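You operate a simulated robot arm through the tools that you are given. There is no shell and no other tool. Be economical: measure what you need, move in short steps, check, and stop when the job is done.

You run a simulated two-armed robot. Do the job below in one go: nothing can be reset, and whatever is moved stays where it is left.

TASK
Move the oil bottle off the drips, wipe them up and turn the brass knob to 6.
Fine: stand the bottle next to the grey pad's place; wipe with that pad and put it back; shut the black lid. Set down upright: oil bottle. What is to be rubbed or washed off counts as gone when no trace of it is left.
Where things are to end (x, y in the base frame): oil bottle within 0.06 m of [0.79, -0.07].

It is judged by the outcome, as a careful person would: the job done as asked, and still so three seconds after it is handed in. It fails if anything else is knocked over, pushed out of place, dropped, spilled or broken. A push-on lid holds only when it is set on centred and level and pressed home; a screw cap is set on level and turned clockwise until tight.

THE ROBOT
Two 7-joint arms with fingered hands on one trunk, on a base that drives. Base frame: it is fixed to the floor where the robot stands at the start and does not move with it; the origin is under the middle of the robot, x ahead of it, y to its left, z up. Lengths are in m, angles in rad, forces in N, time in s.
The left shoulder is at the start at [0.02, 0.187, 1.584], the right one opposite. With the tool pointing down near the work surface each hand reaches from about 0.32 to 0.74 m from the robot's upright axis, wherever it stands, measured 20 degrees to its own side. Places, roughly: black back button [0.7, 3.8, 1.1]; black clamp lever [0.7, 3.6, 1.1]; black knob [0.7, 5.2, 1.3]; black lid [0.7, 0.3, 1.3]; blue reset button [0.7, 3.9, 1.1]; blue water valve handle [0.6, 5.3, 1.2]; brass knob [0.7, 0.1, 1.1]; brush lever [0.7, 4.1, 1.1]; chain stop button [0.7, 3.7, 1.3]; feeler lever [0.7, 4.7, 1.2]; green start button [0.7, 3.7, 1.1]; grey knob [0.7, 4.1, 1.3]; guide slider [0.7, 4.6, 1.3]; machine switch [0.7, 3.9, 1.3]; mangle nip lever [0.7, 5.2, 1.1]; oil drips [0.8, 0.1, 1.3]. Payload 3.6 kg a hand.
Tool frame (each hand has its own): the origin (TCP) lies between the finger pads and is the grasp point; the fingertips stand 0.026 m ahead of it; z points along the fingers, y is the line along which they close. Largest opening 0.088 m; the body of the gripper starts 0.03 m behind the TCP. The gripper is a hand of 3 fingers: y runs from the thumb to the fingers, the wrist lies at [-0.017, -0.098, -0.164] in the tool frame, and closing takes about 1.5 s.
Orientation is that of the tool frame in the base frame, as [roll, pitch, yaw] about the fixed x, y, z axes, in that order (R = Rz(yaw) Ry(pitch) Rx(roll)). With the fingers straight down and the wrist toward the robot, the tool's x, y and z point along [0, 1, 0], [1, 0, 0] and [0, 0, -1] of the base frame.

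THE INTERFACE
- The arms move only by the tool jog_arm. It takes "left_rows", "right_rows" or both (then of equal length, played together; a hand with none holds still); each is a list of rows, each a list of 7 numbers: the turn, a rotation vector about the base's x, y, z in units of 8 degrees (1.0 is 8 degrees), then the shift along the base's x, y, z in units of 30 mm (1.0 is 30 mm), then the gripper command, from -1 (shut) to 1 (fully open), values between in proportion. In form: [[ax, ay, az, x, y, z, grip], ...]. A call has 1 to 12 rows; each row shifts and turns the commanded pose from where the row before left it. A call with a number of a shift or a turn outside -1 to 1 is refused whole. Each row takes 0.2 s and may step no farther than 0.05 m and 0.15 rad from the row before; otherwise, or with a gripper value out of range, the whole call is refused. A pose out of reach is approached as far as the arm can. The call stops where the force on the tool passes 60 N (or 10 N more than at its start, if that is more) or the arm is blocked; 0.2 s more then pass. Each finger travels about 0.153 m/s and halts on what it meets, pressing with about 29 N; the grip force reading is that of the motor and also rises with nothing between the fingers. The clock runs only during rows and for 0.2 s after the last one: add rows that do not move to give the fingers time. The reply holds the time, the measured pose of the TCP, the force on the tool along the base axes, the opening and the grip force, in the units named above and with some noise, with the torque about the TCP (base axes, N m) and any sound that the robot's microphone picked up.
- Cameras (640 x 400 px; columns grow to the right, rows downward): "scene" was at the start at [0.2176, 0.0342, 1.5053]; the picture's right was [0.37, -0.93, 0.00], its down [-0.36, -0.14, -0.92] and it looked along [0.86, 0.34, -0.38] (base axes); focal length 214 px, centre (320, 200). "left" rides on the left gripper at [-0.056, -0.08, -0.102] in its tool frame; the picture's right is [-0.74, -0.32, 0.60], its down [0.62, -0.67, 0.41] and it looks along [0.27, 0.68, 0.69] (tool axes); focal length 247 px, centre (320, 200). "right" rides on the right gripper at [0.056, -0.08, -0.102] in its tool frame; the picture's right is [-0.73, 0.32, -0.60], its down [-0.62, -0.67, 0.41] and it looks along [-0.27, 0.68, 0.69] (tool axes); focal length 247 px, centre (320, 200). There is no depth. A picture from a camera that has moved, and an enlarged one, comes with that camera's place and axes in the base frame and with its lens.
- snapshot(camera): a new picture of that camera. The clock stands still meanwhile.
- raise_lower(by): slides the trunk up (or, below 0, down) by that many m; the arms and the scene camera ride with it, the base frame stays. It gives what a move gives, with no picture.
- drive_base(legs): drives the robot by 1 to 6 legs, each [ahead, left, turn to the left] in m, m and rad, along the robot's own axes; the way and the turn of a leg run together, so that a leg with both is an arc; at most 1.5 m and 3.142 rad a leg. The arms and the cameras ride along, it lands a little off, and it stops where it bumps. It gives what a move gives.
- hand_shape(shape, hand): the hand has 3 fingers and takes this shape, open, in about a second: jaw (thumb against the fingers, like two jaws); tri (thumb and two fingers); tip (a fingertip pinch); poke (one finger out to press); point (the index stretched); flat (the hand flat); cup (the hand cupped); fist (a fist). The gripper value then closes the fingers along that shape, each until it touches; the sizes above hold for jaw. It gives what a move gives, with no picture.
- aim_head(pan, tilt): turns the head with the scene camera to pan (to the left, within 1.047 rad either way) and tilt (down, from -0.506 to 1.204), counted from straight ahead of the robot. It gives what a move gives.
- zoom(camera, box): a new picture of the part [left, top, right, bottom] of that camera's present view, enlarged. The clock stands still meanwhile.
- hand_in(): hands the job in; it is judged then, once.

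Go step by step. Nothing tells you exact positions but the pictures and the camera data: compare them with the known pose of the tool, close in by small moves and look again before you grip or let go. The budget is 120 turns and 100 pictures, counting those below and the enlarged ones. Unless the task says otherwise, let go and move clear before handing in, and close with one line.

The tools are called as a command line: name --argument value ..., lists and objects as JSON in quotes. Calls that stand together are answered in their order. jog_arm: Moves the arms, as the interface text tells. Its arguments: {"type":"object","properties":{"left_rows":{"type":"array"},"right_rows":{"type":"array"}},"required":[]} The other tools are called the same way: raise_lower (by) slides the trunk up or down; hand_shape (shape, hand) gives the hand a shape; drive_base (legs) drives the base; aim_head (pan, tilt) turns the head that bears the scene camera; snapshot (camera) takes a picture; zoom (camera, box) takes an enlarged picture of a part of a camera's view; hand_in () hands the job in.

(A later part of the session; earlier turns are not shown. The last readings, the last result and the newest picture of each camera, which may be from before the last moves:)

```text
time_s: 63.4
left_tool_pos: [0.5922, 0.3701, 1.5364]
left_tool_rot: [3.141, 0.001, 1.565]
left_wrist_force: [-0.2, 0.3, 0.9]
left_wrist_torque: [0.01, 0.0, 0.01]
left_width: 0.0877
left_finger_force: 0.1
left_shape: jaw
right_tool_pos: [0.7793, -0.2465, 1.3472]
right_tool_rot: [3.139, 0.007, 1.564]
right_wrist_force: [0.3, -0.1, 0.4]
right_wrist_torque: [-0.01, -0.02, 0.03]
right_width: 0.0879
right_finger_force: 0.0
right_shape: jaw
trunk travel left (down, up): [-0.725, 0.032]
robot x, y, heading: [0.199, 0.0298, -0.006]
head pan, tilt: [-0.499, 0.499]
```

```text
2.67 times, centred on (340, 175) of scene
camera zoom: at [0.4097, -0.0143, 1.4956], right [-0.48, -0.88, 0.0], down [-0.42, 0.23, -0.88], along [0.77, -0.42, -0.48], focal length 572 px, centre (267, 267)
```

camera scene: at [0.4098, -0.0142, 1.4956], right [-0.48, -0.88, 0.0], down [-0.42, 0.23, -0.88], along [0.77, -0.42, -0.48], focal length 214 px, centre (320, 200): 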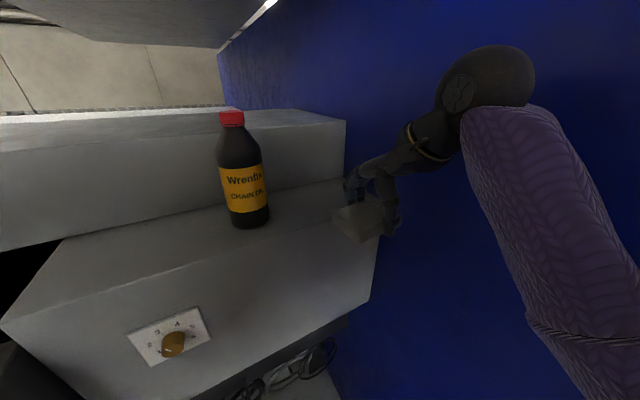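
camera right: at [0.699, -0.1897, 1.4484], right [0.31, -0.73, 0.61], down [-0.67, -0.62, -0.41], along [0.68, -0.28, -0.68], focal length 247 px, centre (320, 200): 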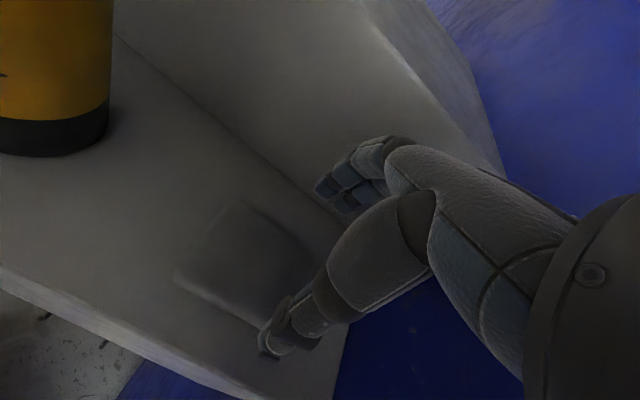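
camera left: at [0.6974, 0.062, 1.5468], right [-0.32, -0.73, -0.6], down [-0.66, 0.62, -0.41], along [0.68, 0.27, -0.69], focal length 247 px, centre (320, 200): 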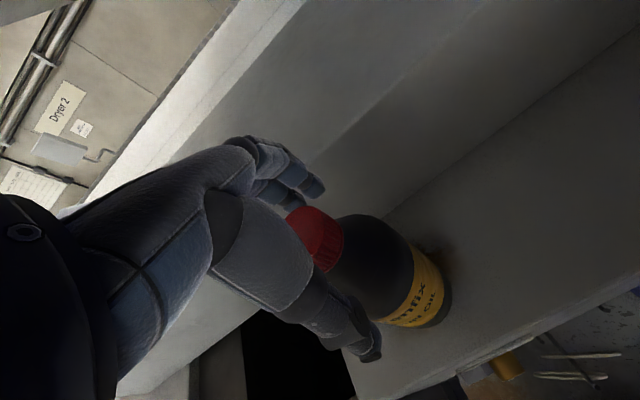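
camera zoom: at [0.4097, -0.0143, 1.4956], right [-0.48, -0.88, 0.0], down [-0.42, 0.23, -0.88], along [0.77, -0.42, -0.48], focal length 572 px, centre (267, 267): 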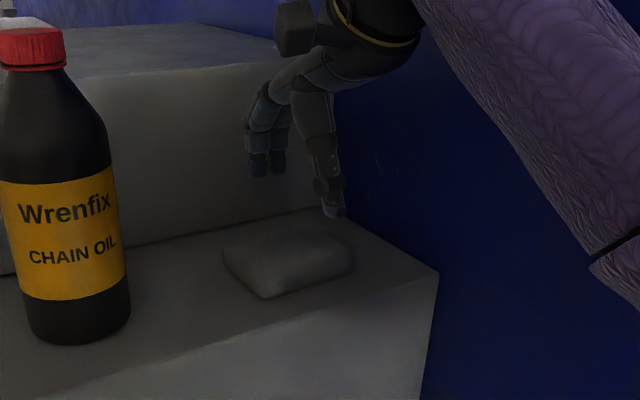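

The pad is back in place. I'll retract the right hand and take a close look at the lid and knob.

jog_arm --right_rows '[[0, 0, 0, -1, 0, 0, 1], [0, 0, 0, -1, 0, 0, 1], [0, 0, 0, -1, 0, 0, 1], [0, 0, 0, -1, 0, 0, 1], [0, 0, 0, -1, 0, -0.4, 1], [0, 0, 0, 0, 0, -0.4, 1]]'

aim_head --pan 0.55 --tilt 0.7

zoom --camera "scene" --box '[160, 50, 480, 350]'

snapshot --camera "left"

```text
time_s: 64.8
left_tool_pos: [0.598, 0.3836, 1.5319]
left_tool_rot: [-3.135, 0.011, 1.568]
left_wrist_force: [-0.7, 0.7, -0.1]
left_wrist_torque: [-0.01, -0.02, 0.0]
left_width: 0.0877
left_finger_force: 0.0
left_shape: jaw
right_tool_pos: [0.6337, -0.2328, 1.3235]
right_tool_rot: [3.141, 0.01, 1.567]
right_wrist_force: [-0.1, -0.3, 0.8]
right_wrist_torque: [-0.02, 0.03, -0.01]
right_width: 0.0876
right_finger_force: 0.1
right_shape: jaw
trunk travel left (down, up): [-0.725, 0.032]
robot x, y, heading: [0.1979, 0.0291, -0.0]
head pan, tilt: [-0.499, 0.499]
```

```text
time_s: 66.1
left_tool_pos: [0.5971, 0.3842, 1.5306]
left_tool_rot: [-3.136, 0.011, 1.566]
left_wrist_force: [0.7, 0.0, 0.6]
left_wrist_torque: [0.0, -0.02, -0.03]
left_width: 0.0876
left_finger_force: 0.1
left_shape: jaw
right_tool_pos: [0.6328, -0.2326, 1.3234]
right_tool_rot: [-3.141, 0.009, 1.566]
right_wrist_force: [0.4, -0.7, -0.3]
right_wrist_torque: [-0.01, 0.03, -0.02]
right_width: 0.0877
right_finger_force: 0.1
right_shape: jaw
trunk travel left (down, up): [-0.725, 0.032]
robot x, y, heading: [0.2002, 0.0302, -0.003]
head pan, tilt: [0.55, 0.7]
```

```text
1.33 times, centred on (320, 200) of scene
camera zoom: at [0.4091, 0.0866, 1.4765], right [0.52, -0.86, 0.01], down [-0.55, -0.34, -0.76], along [0.65, 0.39, -0.65], focal length 286 px, centre (320, 200)
```

zoom: 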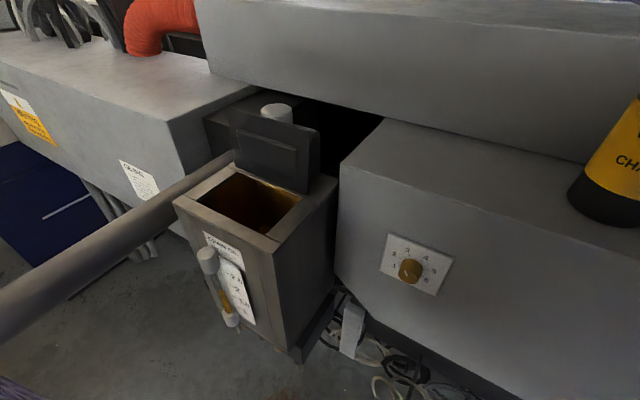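

```text
42 pictures are left
camera left: at [0.5192, 0.3285, 1.6326], right [-0.32, -0.74, -0.59], down [-0.66, 0.62, -0.41], along [0.67, 0.26, -0.69], focal length 247 px, centre (320, 200)
```

left: 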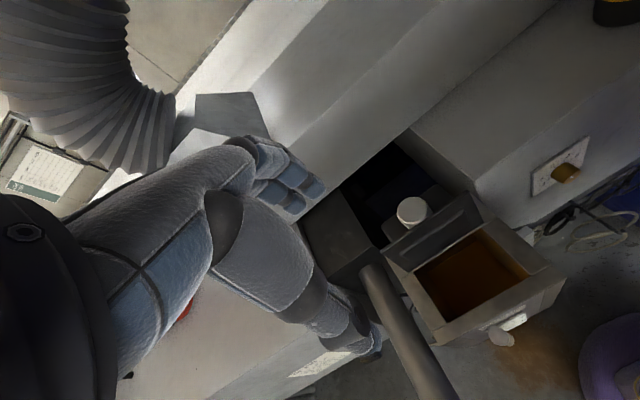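

zoom --camera "left" --box '[340, 150, 580, 350]'

zoom --camera "scene" --box '[240, 100, 340, 200]'

zoom --camera "scene" --box '[355, 215, 435, 275]'

```text
2.00 times, centred on (460, 250) of left
camera zoom: at [0.5192, 0.3285, 1.6326], right [-0.32, -0.74, -0.59], down [-0.66, 0.62, -0.41], along [0.67, 0.26, -0.69], focal length 494 px, centre (40, 100)
```

zoom: 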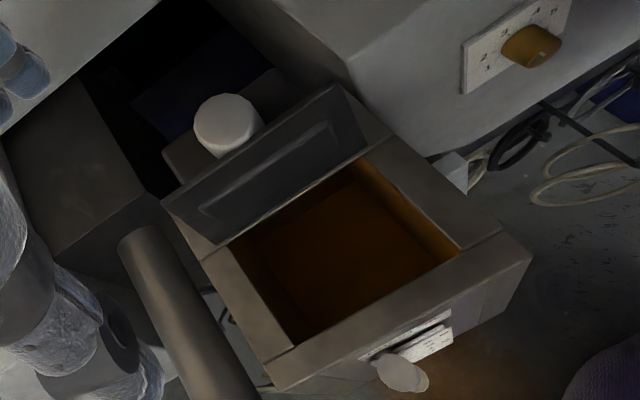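

```text
4.00 times, centred on (290, 150) of scene
camera zoom: at [0.4091, 0.0866, 1.4765], right [0.52, -0.86, 0.01], down [-0.55, -0.34, -0.76], along [0.65, 0.39, -0.65], focal length 858 px, centre (440, 400)
```

zoom: 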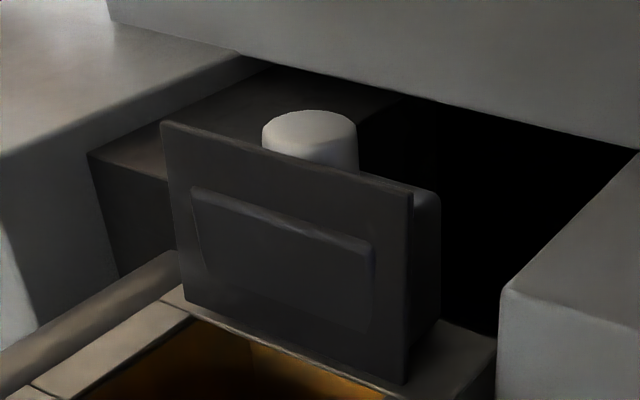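

```text
6.67 times, centred on (395, 245) of scene
camera zoom: at [0.4091, 0.0866, 1.4765], right [0.52, -0.86, 0.01], down [-0.55, -0.34, -0.76], along [0.65, 0.39, -0.65], focal length 1430 px, centre (-180, -100)
```

zoom: 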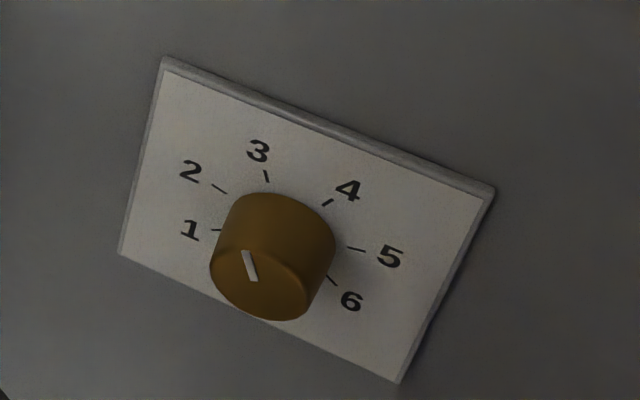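

The lid panel stands upright on a hinge at about x=0.66, z=1.22, with the white knob on its back at about (0.70, 0.33, 1.32). I'll close the left fingers, go over behind the lid and come down there to pull it toward the robot.

jog_arm --left_rows '[[0, 0, 0, 0.9, -0.3, 0, -1], [0, 0, 0, 0.9, -0.3, 0, -1], [0, 0, 0, 0.9, -0.3, 0, -1], [0, 0, 0, 0.9, -0.3, 0, -1], [0, 0, 0, 0.9, -0.3, 0, -1], [0, 0, 0, 0.9, -0.3, 0, -1], [0, 0, 0, 0.7, 0, -0.8, -1], [0, 0, 0, 0, 0, -0.8, -1], [0, 0, 0, 0, 0, -0.8, -1], [0, 0, 0, 0, 0, -0.8, -1], [0, 0, 0, 0, 0, 0, -1]]'

snapshot --camera "left"

zoom --camera "scene" --box '[210, 40, 370, 200]'

```text
time_s: 68.5
left_tool_pos: [0.7837, 0.3294, 1.4331]
left_tool_rot: [-3.138, 0.011, 1.564]
left_wrist_force: [0.2, 0.2, -0.2]
left_wrist_torque: [0.01, 0.01, -0.01]
left_width: 0.0
left_finger_force: 28.7
left_shape: jaw
right_tool_pos: [0.6323, -0.2337, 1.323]
right_tool_rot: [-3.139, 0.01, 1.568]
right_wrist_force: [-0.1, -0.3, 0.7]
right_wrist_torque: [0.01, -0.04, 0.0]
right_width: 0.0877
right_finger_force: 0.1
right_shape: jaw
trunk travel left (down, up): [-0.725, 0.032]
robot x, y, heading: [0.1994, 0.0337, -0.007]
head pan, tilt: [0.55, 0.7]
```

```text
38 pictures are left
camera left: at [0.7036, 0.2741, 1.5343], right [-0.32, -0.74, -0.59], down [-0.66, 0.62, -0.42], along [0.67, 0.26, -0.69], focal length 247 px, centre (320, 200)
```

left: 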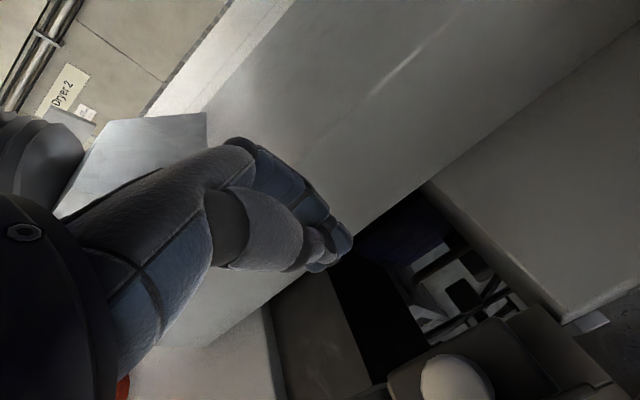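

```text
2.50 times, centred on (290, 120) of scene
camera zoom: at [0.4083, 0.0865, 1.4766], right [0.52, -0.86, 0.01], down [-0.55, -0.34, -0.76], along [0.65, 0.39, -0.65], focal length 536 px, centre (395, 400)
```

zoom: 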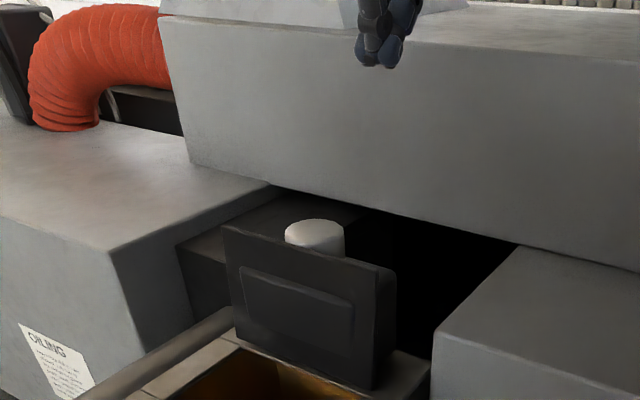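

The fingers are behind and above the lid knob. I'll descend behind it and then pull toward the robot in small steps.

jog_arm --left_rows '[[0, 0, 0, 0, 0, -0.9, -1], [0, 0, 0, 0, 0, -0.9, -1], [0, 0, 0, 0, 0, -0.9, -1], [0, 0, 0, 0, 0, -0.9, -1], [0, 0, 0, 0, 0, 0, -1]]'

zoom --camera "scene" --box '[210, 40, 370, 200]'

snapshot --camera "left"

```text
time_s: 69.7
left_tool_pos: [0.7816, 0.3281, 1.3257]
left_tool_rot: [-3.137, 0.01, 1.566]
left_wrist_force: [0.4, -0.2, 0.1]
left_wrist_torque: [0.03, 0.0, 0.03]
left_width: 0.0
left_finger_force: 29.3
left_shape: jaw
right_tool_pos: [0.6318, -0.2315, 1.3231]
right_tool_rot: [3.141, 0.009, 1.569]
right_wrist_force: [0.1, 0.3, 0.5]
right_wrist_torque: [0.0, 0.0, -0.01]
right_width: 0.0875
right_finger_force: 0.0
right_shape: jaw
trunk travel left (down, up): [-0.725, 0.032]
robot x, y, heading: [0.1989, 0.0308, -0.005]
head pan, tilt: [0.55, 0.7]
```

```text
2.50 times, centred on (290, 120) of scene
camera zoom: at [0.4081, 0.0864, 1.4767], right [0.52, -0.86, 0.01], down [-0.55, -0.34, -0.76], along [0.65, 0.39, -0.65], focal length 536 px, centre (395, 400)
```

zoom: 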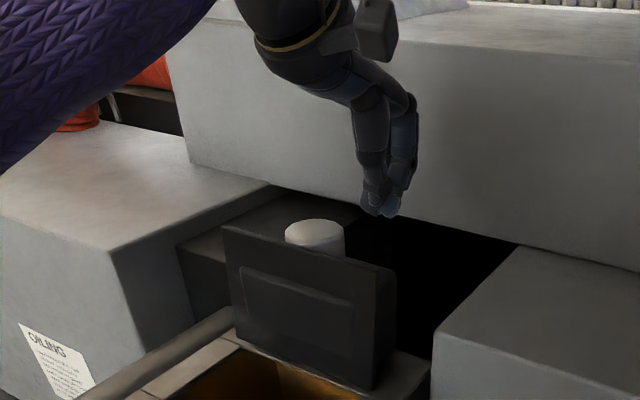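

```text
35 pictures are left
camera left: at [0.7023, 0.2733, 1.4269], right [-0.32, -0.74, -0.59], down [-0.66, 0.62, -0.42], along [0.67, 0.26, -0.69], focal length 247 px, centre (320, 200)
```

left: 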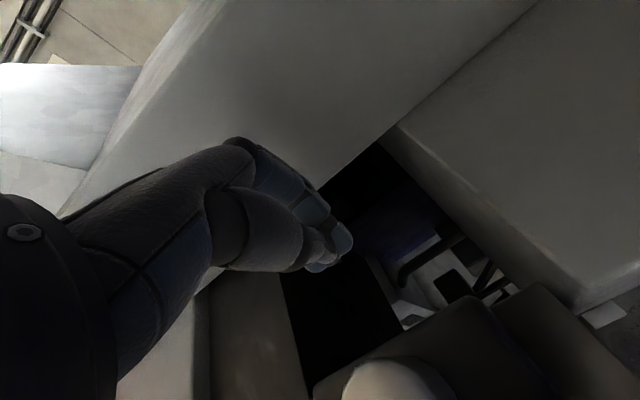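

jog_arm --left_rows '[[0, 0, 0, 0, 0, -0.3, -1], [0, 0, 0, -0.6, 0, 0, -1], [0, 0, 0, -0.6, 0, 0, -1], [0, 0, 0, -0.6, 0, 0, -1], [0, 0, 0, -0.6, 0, 0, -1], [0, 0, 0, 0, 0, 0, -1]]'

zoom --camera "scene" --box '[210, 40, 370, 200]'

```text
time_s: 71.0
left_tool_pos: [0.7194, 0.3271, 1.3275]
left_tool_rot: [3.108, 0.015, 1.569]
left_wrist_force: [28.3, 3.0, -1.1]
left_wrist_torque: [-0.01, -0.48, -0.12]
left_width: 0.0001
left_finger_force: 29.2
left_shape: jaw
right_tool_pos: [0.6332, -0.234, 1.3193]
right_tool_rot: [-3.135, 0.003, 1.564]
right_wrist_force: [0.5, -0.6, -0.6]
right_wrist_torque: [0.01, -0.01, -0.01]
right_width: 0.0877
right_finger_force: 0.0
right_shape: jaw
trunk travel left (down, up): [-0.725, 0.032]
robot x, y, heading: [0.2005, 0.0311, -0.005]
head pan, tilt: [0.55, 0.7]
stopped in row 6 (left hand): the force on the tool passed its limit at 62 N (the readings are from after the stop); the commanded pose is now the measured one
```

```text
2.50 times, centred on (290, 120) of scene
camera zoom: at [0.4107, 0.0843, 1.4765], right [0.52, -0.86, 0.0], down [-0.56, -0.34, -0.76], along [0.65, 0.39, -0.65], focal length 536 px, centre (395, 400)
```

zoom: 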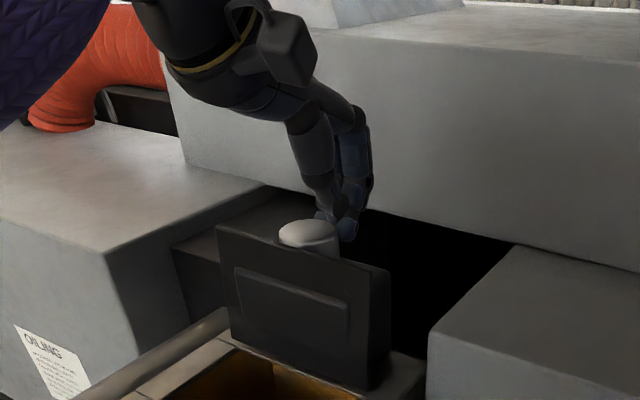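

The lid didn't move at 62 N, so I'll back off and look closely at how it is attached.

jog_arm --left_rows '[[0, 0, 0, 0.8, 0, 0, -1], [0.2, 0, 0, 0.8, -0.5, 0, -1], [0, 0, 0, 0, -0.9, 0.8, -1], [0, 0, 0, 0, -1, 1, -1], [0, 0, 0, 0, -1, 0, -1], [0, 0, 0, 0, 0, 0, -1]]'

snapshot --camera "left"

zoom --camera "scene" --box '[240, 80, 360, 200]'

```text
time_s: 72.4
left_tool_pos: [0.7669, 0.2256, 1.3806]
left_tool_rot: [3.12, -0.014, 1.567]
left_wrist_force: [0.2, 0.1, -0.9]
left_wrist_torque: [-0.02, 0.01, -0.02]
left_width: 0.0
left_finger_force: 28.8
left_shape: jaw
right_tool_pos: [0.6326, -0.2346, 1.3198]
right_tool_rot: [-3.135, 0.003, 1.563]
right_wrist_force: [0.0, 0.1, 0.2]
right_wrist_torque: [-0.02, 0.02, -0.01]
right_width: 0.0881
right_finger_force: 0.1
right_shape: jaw
trunk travel left (down, up): [-0.725, 0.032]
robot x, y, heading: [0.2006, 0.0295, -0.014]
head pan, tilt: [0.55, 0.7]
```

```text
33 pictures are left
camera left: at [0.6834, 0.1679, 1.478], right [-0.31, -0.73, -0.62], down [-0.65, 0.63, -0.42], along [0.69, 0.27, -0.67], focal length 247 px, centre (320, 200)
```

left: 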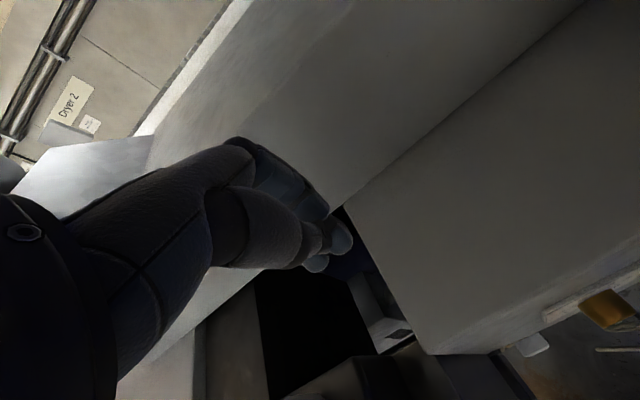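

```text
3.33 times, centred on (300, 140) of scene
camera zoom: at [0.4097, 0.0844, 1.4765], right [0.52, -0.86, 0.0], down [-0.56, -0.34, -0.76], along [0.65, 0.39, -0.65], focal length 715 px, centre (387, 400)
```

zoom: 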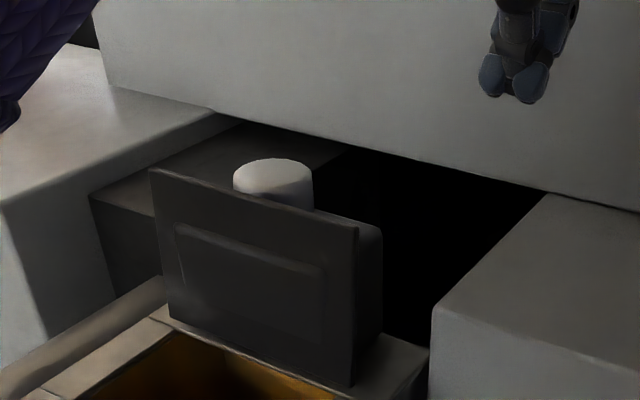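

I'll test pushing the lid plate itself at y≈0.275, beside the white post.

jog_arm --left_rows '[[0, 0, 0, 0, 0.9, 0, -1], [0, 0, 0, 0, 0.7, -0.6, -1], [0, 0, 0, 0, 0, -0.9, -1], [0, 0, 0, 0, 0, -0.7, -1], [0, 0, 0, -0.5, 0, 0, -1], [0, 0, 0, -0.3, 0, 0, -1], [0, 0, 0, 0, 0, 0, -1]]'

zoom --camera "scene" --box '[240, 80, 360, 200]'

```text
time_s: 74.0
left_tool_pos: [0.7407, 0.2718, 1.314]
left_tool_rot: [3.119, -0.014, 1.566]
left_wrist_force: [0.3, -0.3, 1.3]
left_wrist_torque: [0.01, 0.04, 0.03]
left_width: 0.0
left_finger_force: 28.6
left_shape: jaw
right_tool_pos: [0.6306, -0.2348, 1.3204]
right_tool_rot: [-3.132, 0.003, 1.562]
right_wrist_force: [-0.1, -0.2, -0.8]
right_wrist_torque: [-0.01, 0.01, 0.04]
right_width: 0.0877
right_finger_force: 0.1
right_shape: jaw
trunk travel left (down, up): [-0.725, 0.032]
robot x, y, heading: [0.2012, 0.0288, -0.01]
head pan, tilt: [0.55, 0.7]
```

```text
3.33 times, centred on (300, 140) of scene
camera zoom: at [0.4093, 0.0844, 1.4766], right [0.52, -0.86, 0.0], down [-0.56, -0.34, -0.76], along [0.65, 0.39, -0.65], focal length 715 px, centre (387, 400)
```

zoom: 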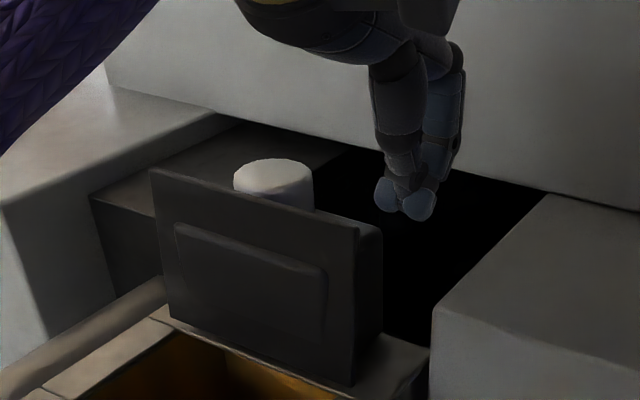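

jog_arm --left_rows '[[0, 0, 0, 0, 0, -0.6, -1], [0, 0, 0, -0.3, 0, 0, -1], [0, 0, 0, -0.2, 0, 0, -1], [0, 0, 0, -0.2, 0, 0, -1], [0, 0, 0, -0.2, 0, 0, -1], [0, 0, 0, -0.2, 0, 0, -1], [0, 0, 0, -0.2, 0, 0, -1]]'

zoom --camera "scene" --box '[240, 80, 360, 200]'

```text
time_s: 75.2
left_tool_pos: [0.7243, 0.2712, 1.3013]
left_tool_rot: [3.091, -0.013, 1.569]
left_wrist_force: [34.4, 2.0, -11.7]
left_wrist_torque: [-0.05, -0.65, -0.36]
left_width: 0.0
left_finger_force: 29.2
left_shape: jaw
right_tool_pos: [0.6308, -0.2348, 1.3176]
right_tool_rot: [-3.129, -0.003, 1.559]
right_wrist_force: [0.5, -0.4, 0.7]
right_wrist_torque: [0.02, 0.02, 0.0]
right_width: 0.0876
right_finger_force: 0.0
right_shape: jaw
trunk travel left (down, up): [-0.725, 0.032]
robot x, y, heading: [0.2024, 0.0332, -0.008]
head pan, tilt: [0.55, 0.7]
stopped in row 5 (left hand): the force on the tool passed its limit at 64 N (the readings are from after the stop); the commanded pose is now the measured one
```

```text
3.33 times, centred on (300, 140) of scene
camera zoom: at [0.4117, 0.0826, 1.4763], right [0.51, -0.86, 0.0], down [-0.56, -0.34, -0.76], along [0.65, 0.39, -0.65], focal length 715 px, centre (387, 400)
```

zoom: 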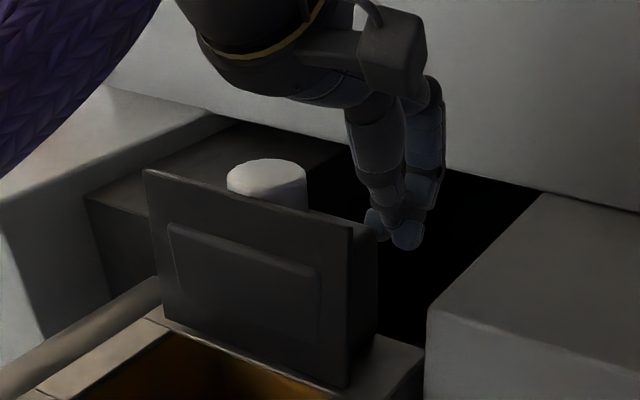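

The lid resists here as well. I'll hold a steady moderate push for a couple of seconds to see whether it is just stiff or damped.

jog_arm --left_rows '[[0.2, 0, 0, 0, 0, 0, -1], [0, 0, 0, -0.15, 0, 0, -1], [0, 0, 0, 0, 0, 0, -1], [0, 0, 0, 0, 0, 0, -1], [0, 0, 0, 0, 0, 0, -1], [0, 0, 0, 0, 0, 0, -1], [0, 0, 0, 0, 0, 0, -1], [0, 0, 0, 0, 0, 0, -1], [0, 0, 0, 0, 0, 0, -1], [0, 0, 0, 0, 0, 0, -1]]'

zoom --camera "scene" --box '[255, 105, 320, 165]'

```text
time_s: 77.3
left_tool_pos: [0.7211, 0.2717, 1.3011]
left_tool_rot: [3.085, -0.04, 1.565]
left_wrist_force: [47.6, 4.7, -6.6]
left_wrist_torque: [0.02, -0.94, -0.5]
left_width: 0.0
left_finger_force: 28.3
left_shape: jaw
right_tool_pos: [0.6314, -0.2356, 1.3169]
right_tool_rot: [-3.126, -0.001, 1.56]
right_wrist_force: [0.1, 0.3, 0.1]
right_wrist_torque: [-0.01, -0.01, 0.01]
right_width: 0.0877
right_finger_force: 0.1
right_shape: jaw
trunk travel left (down, up): [-0.725, 0.032]
robot x, y, heading: [0.2008, 0.0314, -0.008]
head pan, tilt: [0.55, 0.7]
```

```text
6.67 times, centred on (288, 135) of scene
camera zoom: at [0.4123, 0.0828, 1.4762], right [0.51, -0.86, 0.0], down [-0.56, -0.34, -0.76], along [0.65, 0.39, -0.65], focal length 1430 px, centre (537, 633)
```

zoom: 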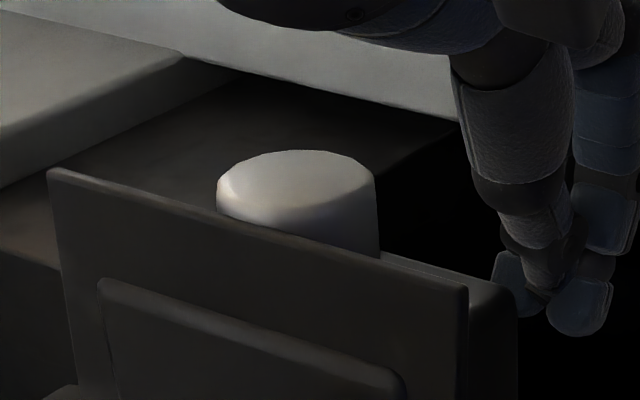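

The white post rises from a fixed block behind the lid, so I had been pushing on that block. The thin lid plate sticks up about 2.5 cm above it, so I'll raise the fingertips above the block and push the plate's top edge.

jog_arm --left_rows '[[0, 0, 0, 0.5, -0.1, 0, -1], [-0.3, 0.4, 0, 0, 0, 0.5, -1], [0, 0, 0, 0, 0, 0.35, -1], [0, 0, 0, -0.6, 0, 0, -1], [0, 0, 0, -0.5, 0, 0, -1], [0, 0, 0, -0.4, 0, 0, -1], [0, 0, 0, -0.4, 0, 0, -1], [0, 0, 0, 0, 0, 0, -1]]'

zoom --camera "scene" --box '[240, 80, 360, 200]'

```text
time_s: 79.2
left_tool_pos: [0.673, 0.2675, 1.326]
left_tool_rot: [-3.133, 0.002, 1.563]
left_wrist_force: [0.5, 0.0, 0.1]
left_wrist_torque: [0.01, 0.0, -0.01]
left_width: 0.0
left_finger_force: 29.1
left_shape: jaw
right_tool_pos: [0.6293, -0.2351, 1.3186]
right_tool_rot: [-3.13, 0.001, 1.561]
right_wrist_force: [0.6, -0.2, -0.5]
right_wrist_torque: [-0.02, -0.01, -0.01]
right_width: 0.0877
right_finger_force: 0.0
right_shape: jaw
trunk travel left (down, up): [-0.725, 0.032]
robot x, y, heading: [0.1987, 0.0284, -0.009]
head pan, tilt: [0.55, 0.7]
```

```text
3.33 times, centred on (300, 140) of scene
camera zoom: at [0.4089, 0.0831, 1.4768], right [0.51, -0.86, 0.0], down [-0.56, -0.34, -0.76], along [0.65, 0.39, -0.65], focal length 715 px, centre (387, 400)
```

zoom: 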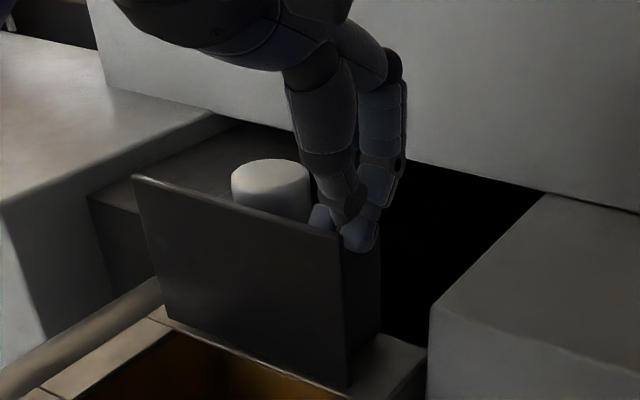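

The lid is moving. I'll keep pushing it over, dropping the hand gradually.

jog_arm --left_rows '[[0, 0, 0, -0.5, 0, 0, -1], [0, 0, 0, -0.5, 0, -0.1, -1], [0, 0, 0, -0.5, 0, -0.3, -1], [0, 0, 0, -0.5, 0, -0.4, -1], [0, 0, 0, 0, 0, 0, -1]]'

zoom --camera "scene" --box '[220, 80, 360, 220]'

```text
time_s: 80.3
left_tool_pos: [0.6139, 0.267, 1.3032]
left_tool_rot: [-3.133, 0.003, 1.564]
left_wrist_force: [0.1, 0.6, 0.2]
left_wrist_torque: [0.04, -0.01, 0.02]
left_width: 0.0
left_finger_force: 29.3
left_shape: jaw
right_tool_pos: [0.6286, -0.2356, 1.319]
right_tool_rot: [-3.129, 0.0, 1.56]
right_wrist_force: [-0.6, -0.8, -0.4]
right_wrist_torque: [-0.01, -0.01, 0.03]
right_width: 0.0876
right_finger_force: 0.1
right_shape: jaw
trunk travel left (down, up): [-0.725, 0.032]
robot x, y, heading: [0.1957, 0.0286, -0.009]
head pan, tilt: [0.55, 0.7]
```

```text
2.86 times, centred on (290, 150) of scene
camera zoom: at [0.4086, 0.0831, 1.4768], right [0.51, -0.86, 0.0], down [-0.56, -0.34, -0.76], along [0.65, 0.39, -0.65], focal length 613 px, centre (406, 343)
```

zoom: 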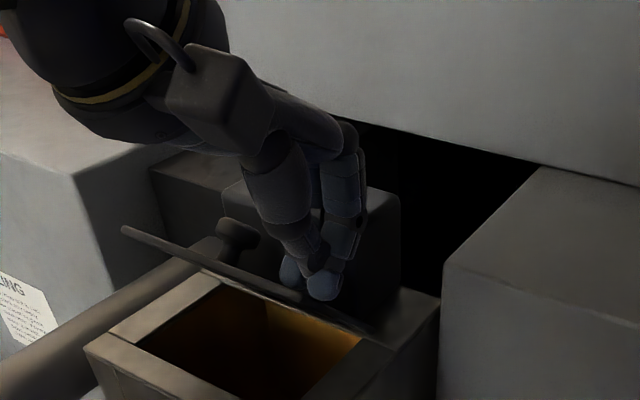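

The lid is about 45° over. I'll continue down on top of it.

jog_arm --left_rows '[[0, 0, 0, -0.5, 0.2, -0.3, -1], [0, 0, 0, -0.3, 0.2, -0.5, -1], [0, 0, 0, 0, 0.3, -0.6, -1], [0, 0, 0, 0, 0.3, -0.4, -1], [0, 0, 0, 0, 0, 0, -1]]'

zoom --camera "scene" --box '[220, 80, 360, 220]'

```text
time_s: 81.5
left_tool_pos: [0.5873, 0.2964, 1.2495]
left_tool_rot: [-3.134, 0.003, 1.563]
left_wrist_force: [0.1, -0.6, 0.4]
left_wrist_torque: [0.0, 0.02, 0.0]
left_width: 0.0
left_finger_force: 28.9
left_shape: jaw
right_tool_pos: [0.6287, -0.2346, 1.3178]
right_tool_rot: [-3.13, -0.001, 1.56]
right_wrist_force: [0.3, 0.4, -0.4]
right_wrist_torque: [-0.02, -0.01, -0.03]
right_width: 0.0878
right_finger_force: 0.0
right_shape: jaw
trunk travel left (down, up): [-0.725, 0.032]
robot x, y, heading: [0.1988, 0.0333, -0.015]
head pan, tilt: [0.55, 0.7]
```

```text
2.86 times, centred on (290, 150) of scene
camera zoom: at [0.4083, 0.083, 1.4768], right [0.51, -0.86, 0.0], down [-0.56, -0.34, -0.76], along [0.65, 0.39, -0.65], focal length 613 px, centre (406, 343)
```

zoom: 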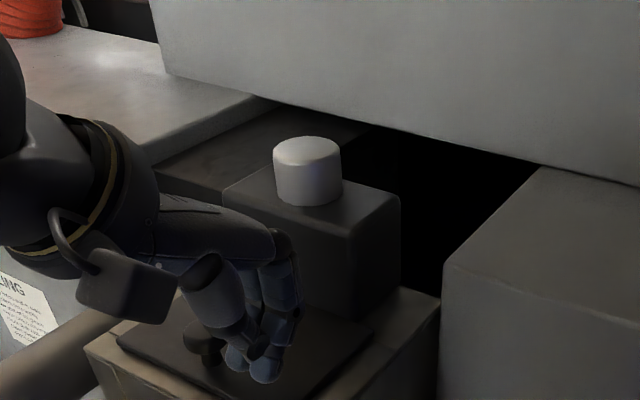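

The lid has come down. I'll press it home.

jog_arm --left_rows '[[0, 0, 0, 0, 0, -0.3, -1], [0, 0, 0, 0, 0, -0.3, -1], [0, 0, 0, 0, 0, -0.2, -1], [0, 0, 0, 0, 0, 0, -1]]'

```text
time_s: 82.2
left_tool_pos: [0.5895, 0.2939, 1.2443]
left_tool_rot: [3.104, 0.005, 1.565]
left_wrist_force: [-1.3, 0.0, 13.0]
left_wrist_torque: [0.07, 0.02, 0.01]
left_width: 0.0
left_finger_force: 28.8
left_shape: jaw
right_tool_pos: [0.6238, -0.234, 1.3199]
right_tool_rot: [-3.138, -0.01, 1.563]
right_wrist_force: [0.4, 0.1, -0.5]
right_wrist_torque: [-0.05, 0.0, 0.01]
right_width: 0.088
right_finger_force: 0.1
right_shape: jaw
trunk travel left (down, up): [-0.725, 0.032]
robot x, y, heading: [0.1963, 0.0345, -0.005]
head pan, tilt: [0.55, 0.7]
stopped in row 3 (left hand): the force on the tool passed its limit at 64 N (the readings are from after the stop); the commanded pose is now the measured one
```

It is pressed firmly. I'll lift the left hand away and verify.

jog_arm --left_rows '[[0, 0, 0, 0, 0, 0.8, -1], [0, 0.25, 0, 0, 0, 1, -1], [0, 0, 0, 0, 0, 1, -1], [0, 0, 0, 0, 0, 1, -1], [0, 0, 0, 0, 0.5, 1, -1], [0, 0, 0, 0, 0.5, 1, -1], [0, 0, 0, 0, 0.5, 1, -1], [0, 0, 0, 0, 0.5, 1, 0], [0, 0, 0, 0, 0.5, 1, 1], [0, 0, 0, 0, 0, 0, 1]]'

snapshot --camera "scene"

zoom --camera "scene" --box '[220, 100, 360, 220]'

```text
time_s: 84.4
left_tool_pos: [0.591, 0.3706, 1.5049]
left_tool_rot: [-3.137, 0.003, 1.565]
left_wrist_force: [1.2, 0.3, 0.4]
left_wrist_torque: [0.0, 0.02, 0.01]
left_width: 0.0875
left_finger_force: 0.0
left_shape: jaw
right_tool_pos: [0.6249, -0.2356, 1.3192]
right_tool_rot: [-3.134, -0.009, 1.565]
right_wrist_force: [-0.2, 0.0, 0.0]
right_wrist_torque: [0.0, 0.04, -0.02]
right_width: 0.0879
right_finger_force: 0.0
right_shape: jaw
trunk travel left (down, up): [-0.725, 0.032]
robot x, y, heading: [0.2029, 0.0272, -0.007]
head pan, tilt: [0.55, 0.7]
```

```text
25 pictures are left
camera scene: at [0.4031, 0.0806, 1.4777], right [0.51, -0.86, 0.0], down [-0.55, -0.34, -0.76], along [0.66, 0.39, -0.65], focal length 214 px, centre (320, 200)
```

scene: 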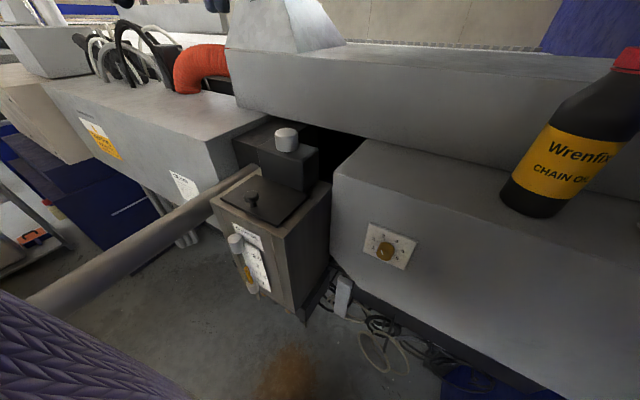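

```text
3.33 times, centred on (290, 160) of scene
camera zoom: at [0.4031, 0.0806, 1.4777], right [0.51, -0.86, 0.0], down [-0.55, -0.34, -0.76], along [0.66, 0.39, -0.65], focal length 715 px, centre (420, 333)
```

zoom: 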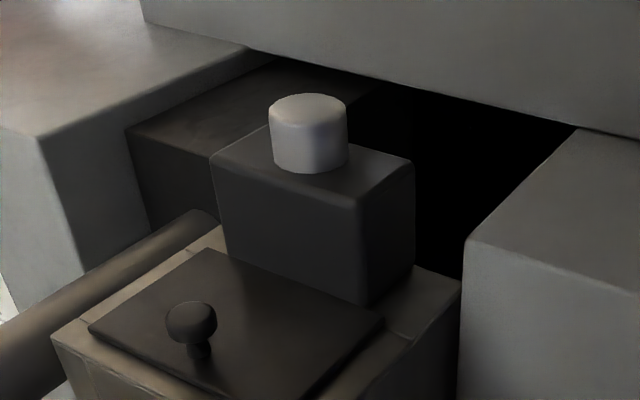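

The lid is shut flat. For the brass knob I'll back up 0.06 m and check the left arm's clearance from the pole before lowering the trunk.

drive_base --legs '[[-0.06, 0, 0]]'

aim_head --pan 1.0 --tilt 0.7

snapshot --camera "scene"

```text
time_s: 85.4
left_tool_pos: [0.5299, 0.3694, 1.5058]
left_tool_rot: [-3.139, 0.004, 1.564]
left_wrist_force: [0.5, 0.1, 0.8]
left_wrist_torque: [0.02, 0.02, -0.02]
left_width: 0.0877
left_finger_force: 0.2
left_shape: jaw
right_tool_pos: [0.5628, -0.2357, 1.3189]
right_tool_rot: [-3.137, -0.008, 1.56]
right_wrist_force: [-0.8, -0.3, 0.2]
right_wrist_torque: [0.03, -0.02, -0.01]
right_width: 0.0879
right_finger_force: 0.0
right_shape: jaw
trunk travel left (down, up): [-0.725, 0.032]
robot x, y, heading: [0.1354, 0.0289, -0.016]
head pan, tilt: [0.55, 0.7]
```

```text
time_s: 86.3
left_tool_pos: [0.5301, 0.3686, 1.5057]
left_tool_rot: [-3.139, 0.001, 1.564]
left_wrist_force: [0.5, 0.4, 0.0]
left_wrist_torque: [0.0, 0.01, 0.02]
left_width: 0.0878
left_finger_force: 0.1
left_shape: jaw
right_tool_pos: [0.5623, -0.2356, 1.3199]
right_tool_rot: [-3.134, -0.011, 1.565]
right_wrist_force: [0.3, 0.4, 0.0]
right_wrist_torque: [0.02, -0.03, 0.0]
right_width: 0.0877
right_finger_force: 0.1
right_shape: jaw
trunk travel left (down, up): [-0.725, 0.032]
robot x, y, heading: [0.1372, 0.0346, -0.007]
head pan, tilt: [1.0, 0.7]
```

```text
23 pictures are left
camera scene: at [0.3158, 0.1071, 1.4775], right [0.84, -0.55, 0.0], down [-0.35, -0.54, -0.76], along [0.42, 0.64, -0.65], focal length 214 px, centre (320, 200)
```

scene: 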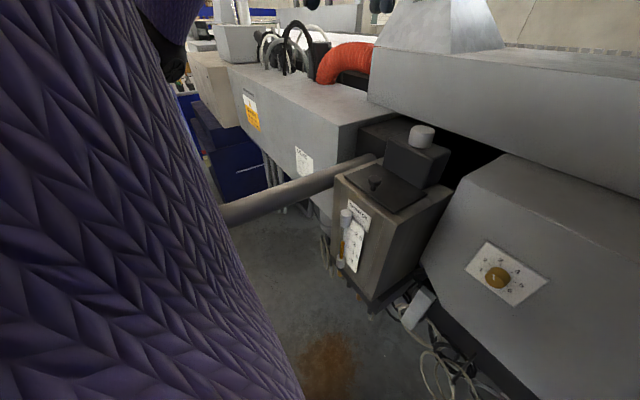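

The left elbow is high, so I'll raise the left hand a bit and lower the trunk by 0.17 m.

jog_arm --left_rows '[[0, 0, 0, 0, -0.5, 0.8, 1], [0, 0, 0, 0, -0.5, 0.8, 1], [0, 0, 0, 0, -0.5, 0.8, 1], [0, 0, 0, 0, -0.5, 0.6, 1], [0, 0, 0, 0, 0, 0, 1]]'

raise_lower --by -0.17

jog_arm --right_rows '[[0, 0, 0, -0.6, 0.7, -0.6, 1], [0, 0, 0, -0.6, 0.7, -0.6, 1], [0, 0, 0, -0.6, 0.7, -0.6, 1], [0, 0, 0, -0.5, 0.7, 0, 1], [0, -0.9, 0, 0, 0.5, 0, 1], [0, -0.9, 0, 0, 0.5, 0, 1], [0, -0.9, 0, 0, 0, 0, 1], [0, -0.9, 0, 0, 0, 0, 1], [0, 0, 0, 0, 0, 0, 1]]'

```text
time_s: 87.5
left_tool_pos: [0.5298, 0.3099, 1.5964]
left_tool_rot: [-3.136, 0.001, 1.563]
left_wrist_force: [0.1, 0.1, 0.1]
left_wrist_torque: [0.0, 0.0, 0.03]
left_width: 0.0878
left_finger_force: 0.0
left_shape: jaw
right_tool_pos: [0.562, -0.236, 1.3195]
right_tool_rot: [-3.136, -0.01, 1.563]
right_wrist_force: [0.6, -0.3, 0.6]
right_wrist_torque: [-0.01, 0.01, 0.03]
right_width: 0.0876
right_finger_force: 0.0
right_shape: jaw
trunk travel left (down, up): [-0.725, 0.032]
robot x, y, heading: [0.1343, 0.0333, -0.015]
head pan, tilt: [1.0, 0.7]
```

```text
time_s: 89.4
left_tool_pos: [0.5269, 0.3343, 1.422]
left_tool_rot: [-3.141, 0.02, 1.568]
left_wrist_force: [-0.3, -0.1, -0.2]
left_wrist_torque: [-0.03, 0.01, -0.01]
left_width: 0.0877
left_finger_force: 0.0
left_shape: jaw
right_tool_pos: [0.5613, -0.2106, 1.1536]
right_tool_rot: [-3.135, -0.011, 1.567]
right_wrist_force: [-0.3, -0.3, 0.6]
right_wrist_torque: [0.02, 0.01, 0.03]
right_width: 0.0881
right_finger_force: 0.1
right_shape: jaw
trunk travel left (down, up): [-0.555, 0.202]
robot x, y, heading: [0.1392, 0.0328, -0.008]
head pan, tilt: [1.0, 0.7]
```

```text
time_s: 91.4
left_tool_pos: [0.532, 0.3033, 1.4259]
left_tool_rot: [-3.135, -0.002, 1.564]
left_wrist_force: [0.9, -0.2, 0.6]
left_wrist_torque: [0.01, -0.01, -0.05]
left_width: 0.0872
left_finger_force: 0.0
left_shape: jaw
right_tool_pos: [0.4957, -0.1276, 1.0952]
right_tool_rot: [2.645, -0.015, 1.569]
right_wrist_force: [0.2, -0.4, 0.2]
right_wrist_torque: [-0.04, 0.0, -0.02]
right_width: 0.0876
right_finger_force: 0.1
right_shape: jaw
trunk travel left (down, up): [-0.555, 0.202]
robot x, y, heading: [0.1418, 0.031, -0.012]
head pan, tilt: [1.0, 0.7]
```

Good. I'll continue pitching the right hand forward and shifting it toward the knob's line.

jog_arm --right_rows '[[0, -0.95, 0, 0, 0.6, 0, 1], [0, -0.95, 0, 0, 0.6, 0, 1], [0, -0.95, 0, 0, 0.6, 0, 1], [0, -0.95, 0, 0, 0.6, 0, 1], [0, -0.95, 0, 0, 0.6, 0, 1], [0, -0.95, 0, 0, 0.6, 0, 1], [0, -0.95, 0, 0, 0.6, 0, 1], [0, -0.95, 0, 0, 0.6, 0, 1], [0, 0, 0, 0, 0, 0, 1]]'

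aim_head --pan 0.0 --tilt 0.45

snapshot --camera "scene"

```text
time_s: 92.3
left_tool_pos: [0.5305, 0.3035, 1.4261]
left_tool_rot: [-3.137, -0.002, 1.564]
left_wrist_force: [0.4, 0.0, -0.8]
left_wrist_torque: [0.0, -0.02, -0.02]
left_width: 0.0878
left_finger_force: 0.0
left_shape: jaw
right_tool_pos: [0.4757, -0.0976, 1.0635]
right_tool_rot: [2.265, 0.192, 1.726]
right_wrist_force: [-0.5, 0.4, 0.0]
right_wrist_torque: [0.0, -0.01, 0.0]
right_width: 0.0879
right_finger_force: 0.1
right_shape: jaw
right hand out of reach, approached as far as the arm can: row 4
trunk travel left (down, up): [-0.555, 0.202]
robot x, y, heading: [0.1372, 0.0279, -0.009]
head pan, tilt: [1.0, 0.7]
stopped in row 4 (right hand): the arm was blocked; the commanded pose is now the measured one
```

```text
time_s: 93.6
left_tool_pos: [0.5307, 0.3036, 1.4272]
left_tool_rot: [-3.136, -0.003, 1.566]
left_wrist_force: [0.4, 0.1, 0.2]
left_wrist_torque: [0.01, -0.03, 0.0]
left_width: 0.0876
left_finger_force: 0.0
left_shape: jaw
right_tool_pos: [0.4763, -0.0968, 1.0634]
right_tool_rot: [2.265, 0.193, 1.724]
right_wrist_force: [-0.1, -0.1, -0.4]
right_wrist_torque: [0.0, -0.01, -0.02]
right_width: 0.0876
right_finger_force: 0.0
right_shape: jaw
trunk travel left (down, up): [-0.555, 0.202]
robot x, y, heading: [0.1361, 0.0328, -0.012]
head pan, tilt: [0.0, 0.45]
```

```text
22 pictures are left
camera scene: at [0.3644, 0.0289, 1.3287], right [-0.01, -1.0, 0.0], down [-0.44, 0.0, -0.9], along [0.9, -0.01, -0.44], focal length 214 px, centre (320, 200)
```

scene: 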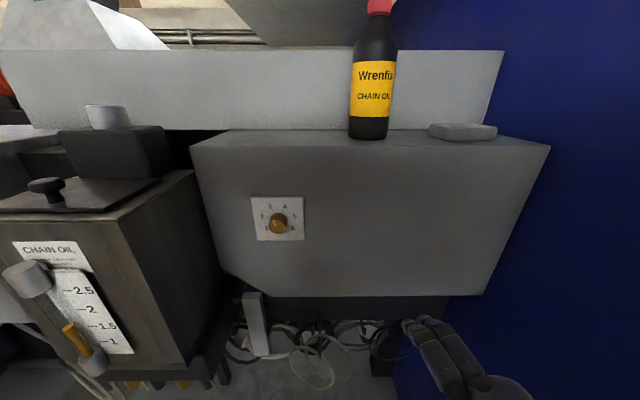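

The wrist reaches a limit at this pitch. I'll look at the right arm's posture.

aim_head --pan -0.6 --tilt 1.1

snapshot --camera "scene"

```text
time_s: 94.6
left_tool_pos: [0.5309, 0.3034, 1.4267]
left_tool_rot: [-3.137, -0.002, 1.565]
left_wrist_force: [-1.0, -0.1, 0.2]
left_wrist_torque: [0.02, 0.01, 0.03]
left_width: 0.0875
left_finger_force: 0.1
left_shape: jaw
right_tool_pos: [0.4753, -0.0965, 1.0631]
right_tool_rot: [2.264, 0.193, 1.725]
right_wrist_force: [-0.2, -0.2, 0.0]
right_wrist_torque: [0.02, 0.02, 0.0]
right_width: 0.0875
right_finger_force: 0.0
right_shape: jaw
trunk travel left (down, up): [-0.555, 0.202]
robot x, y, heading: [0.1415, 0.0324, -0.009]
head pan, tilt: [-0.6, 1.1]
```

```text
21 pictures are left
camera scene: at [0.3243, -0.0064, 1.2766], right [-0.57, -0.82, 0.0], down [-0.73, 0.51, -0.45], along [0.37, -0.26, -0.89], focal length 214 px, centre (320, 200)
```

scene: 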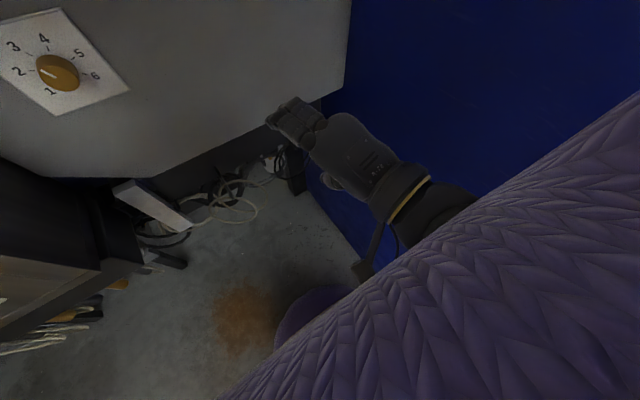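

The arm is folded too close to the body, so I'll move the hand forward while squaring it, then pitch up further.

jog_arm --right_rows '[[0, 0, 0, 0.9, 0, 0.1, 1], [0.45, 0.07, -0.37, 0.9, 0, 0.2, 1], [0.45, 0.07, -0.37, 0.9, 0, 0.2, 1], [0.45, 0.07, -0.37, 0.5, 0.3, 0.2, 1], [0, -0.95, 0, 0, 0.5, 0.2, 1], [0, -0.95, 0, 0, 0.5, 0, 1], [0, -0.95, 0, 0, 0.5, 0, 1], [0, -0.95, 0, 0, 0.5, 0, 1], [0, -0.95, 0, 0, 0.5, 0, 1], [0, 0, 0, 0, 0, 0, 1]]'

```text
time_s: 95.6
left_tool_pos: [0.531, 0.3029, 1.4268]
left_tool_rot: [-3.135, -0.003, 1.566]
left_wrist_force: [0.5, -1.0, -1.2]
left_wrist_torque: [-0.01, 0.0, -0.02]
left_width: 0.0876
left_finger_force: 0.0
left_shape: jaw
right_tool_pos: [0.5516, -0.1266, 1.0522]
right_tool_rot: [2.31, 0.204, 1.652]
right_wrist_force: [0.2, 0.7, 0.5]
right_wrist_torque: [0.02, 0.01, 0.02]
right_width: 0.0877
right_finger_force: 0.0
right_shape: jaw
trunk travel left (down, up): [-0.555, 0.202]
robot x, y, heading: [0.1417, 0.031, -0.008]
head pan, tilt: [-0.6, 1.1]
stopped in row 5 (right hand): the arm was blocked; the commanded pose is now the measured one
```

The fingers are flexed relative to the wrist, so pointing them straight ahead isn't possible. I'll use a grip tilted 45° from above, with the jaws horizontal and the wrist to the right. First I'll raise the trunk back and level the hand.

raise_lower --by 0.17

jog_arm --right_rows '[[0, 0.9, 0, -0.8, 0, -0.3, 1], [0, 0.9, 0, -0.8, 0, -0.5, 1], [0.5, 0.9, -0.2, -0.8, 0, -0.5, 1], [0.5, 0.9, -0.2, -0.8, 0, -0.5, 1], [0.5, 0.9, -0.2, -0.5, 0, -0.5, 1], [0, 0.9, 0, 0, 0, -0.3, 1], [0, 0, 0, 0, 0, 0, 1]]'

```text
time_s: 97.5
left_tool_pos: [0.5311, 0.3038, 1.5969]
left_tool_rot: [-3.137, -0.001, 1.563]
left_wrist_force: [0.4, 0.3, 0.1]
left_wrist_torque: [-0.03, -0.01, 0.0]
left_width: 0.0877
left_finger_force: 0.1
left_shape: jaw
right_tool_pos: [0.5498, -0.133, 1.2158]
right_tool_rot: [2.32, 0.236, 1.668]
right_wrist_force: [0.4, -0.6, 0.7]
right_wrist_torque: [0.01, -0.01, 0.01]
right_width: 0.0881
right_finger_force: 0.0
right_shape: jaw
trunk travel left (down, up): [-0.725, 0.032]
robot x, y, heading: [0.1396, 0.0308, -0.012]
head pan, tilt: [-0.6, 1.1]
```

```text
time_s: 99.1
left_tool_pos: [0.5303, 0.3042, 1.5975]
left_tool_rot: [-3.137, -0.002, 1.566]
left_wrist_force: [0.3, 0.7, -0.3]
left_wrist_torque: [-0.01, 0.0, 0.01]
left_width: 0.0874
left_finger_force: 0.1
left_shape: jaw
right_tool_pos: [0.4399, -0.1271, 1.1427]
right_tool_rot: [3.049, -0.08, 1.626]
right_wrist_force: [-0.6, 0.0, 0.0]
right_wrist_torque: [-0.02, -0.05, 0.0]
right_width: 0.0878
right_finger_force: 0.2
right_shape: jaw
trunk travel left (down, up): [-0.725, 0.032]
robot x, y, heading: [0.1359, 0.0296, -0.014]
head pan, tilt: [-0.6, 1.1]
```

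Now I'll yaw the right hand so the wrist goes to its right side.

jog_arm --right_rows '[[0, 0, 0.9, 0.2, 0.3, 0, 1], [0, 0, 0.9, 0.2, 0.3, 0, 1], [0, 0, 0.9, 0.2, 0.3, 0, 1], [0, 0, 0.9, 0.2, 0.3, 0, 1], [0, 0, 0.9, 0.2, 0.3, 0, 1], [0, 0, 0.9, 0.2, 0.3, 0, 1], [0, 0, 0.9, 0.2, 0.3, 0, 1], [0, 0, 0.9, 0.2, 0.3, 0, 1], [0, 0, 0.9, 0.2, 0.3, 0, 1], [0, 0, 0.9, 0.2, 0.3, 0, 1], [0, 0, 0, 0, 0, 0, 1]]'

```text
time_s: 101.7
left_tool_pos: [0.496, 0.295, 1.5972]
left_tool_rot: [3.137, 0.014, 1.453]
left_wrist_force: [1.5, 0.4, -0.6]
left_wrist_torque: [-0.04, -0.03, -0.01]
left_width: 0.0878
left_finger_force: 0.1
left_shape: jaw
right_tool_pos: [0.4229, -0.0089, 1.153]
right_tool_rot: [3.007, -0.098, 2.798]
right_wrist_force: [-0.4, 0.5, -0.7]
right_wrist_torque: [-0.01, -0.03, 0.03]
right_width: 0.0878
right_finger_force: 0.1
right_shape: jaw
trunk travel left (down, up): [-0.725, 0.032]
robot x, y, heading: [0.0874, 0.041, -0.12]
head pan, tilt: [-0.6, 1.1]
stopped in row 11 (right hand): the arm was blocked; the commanded pose is now the measured one
```

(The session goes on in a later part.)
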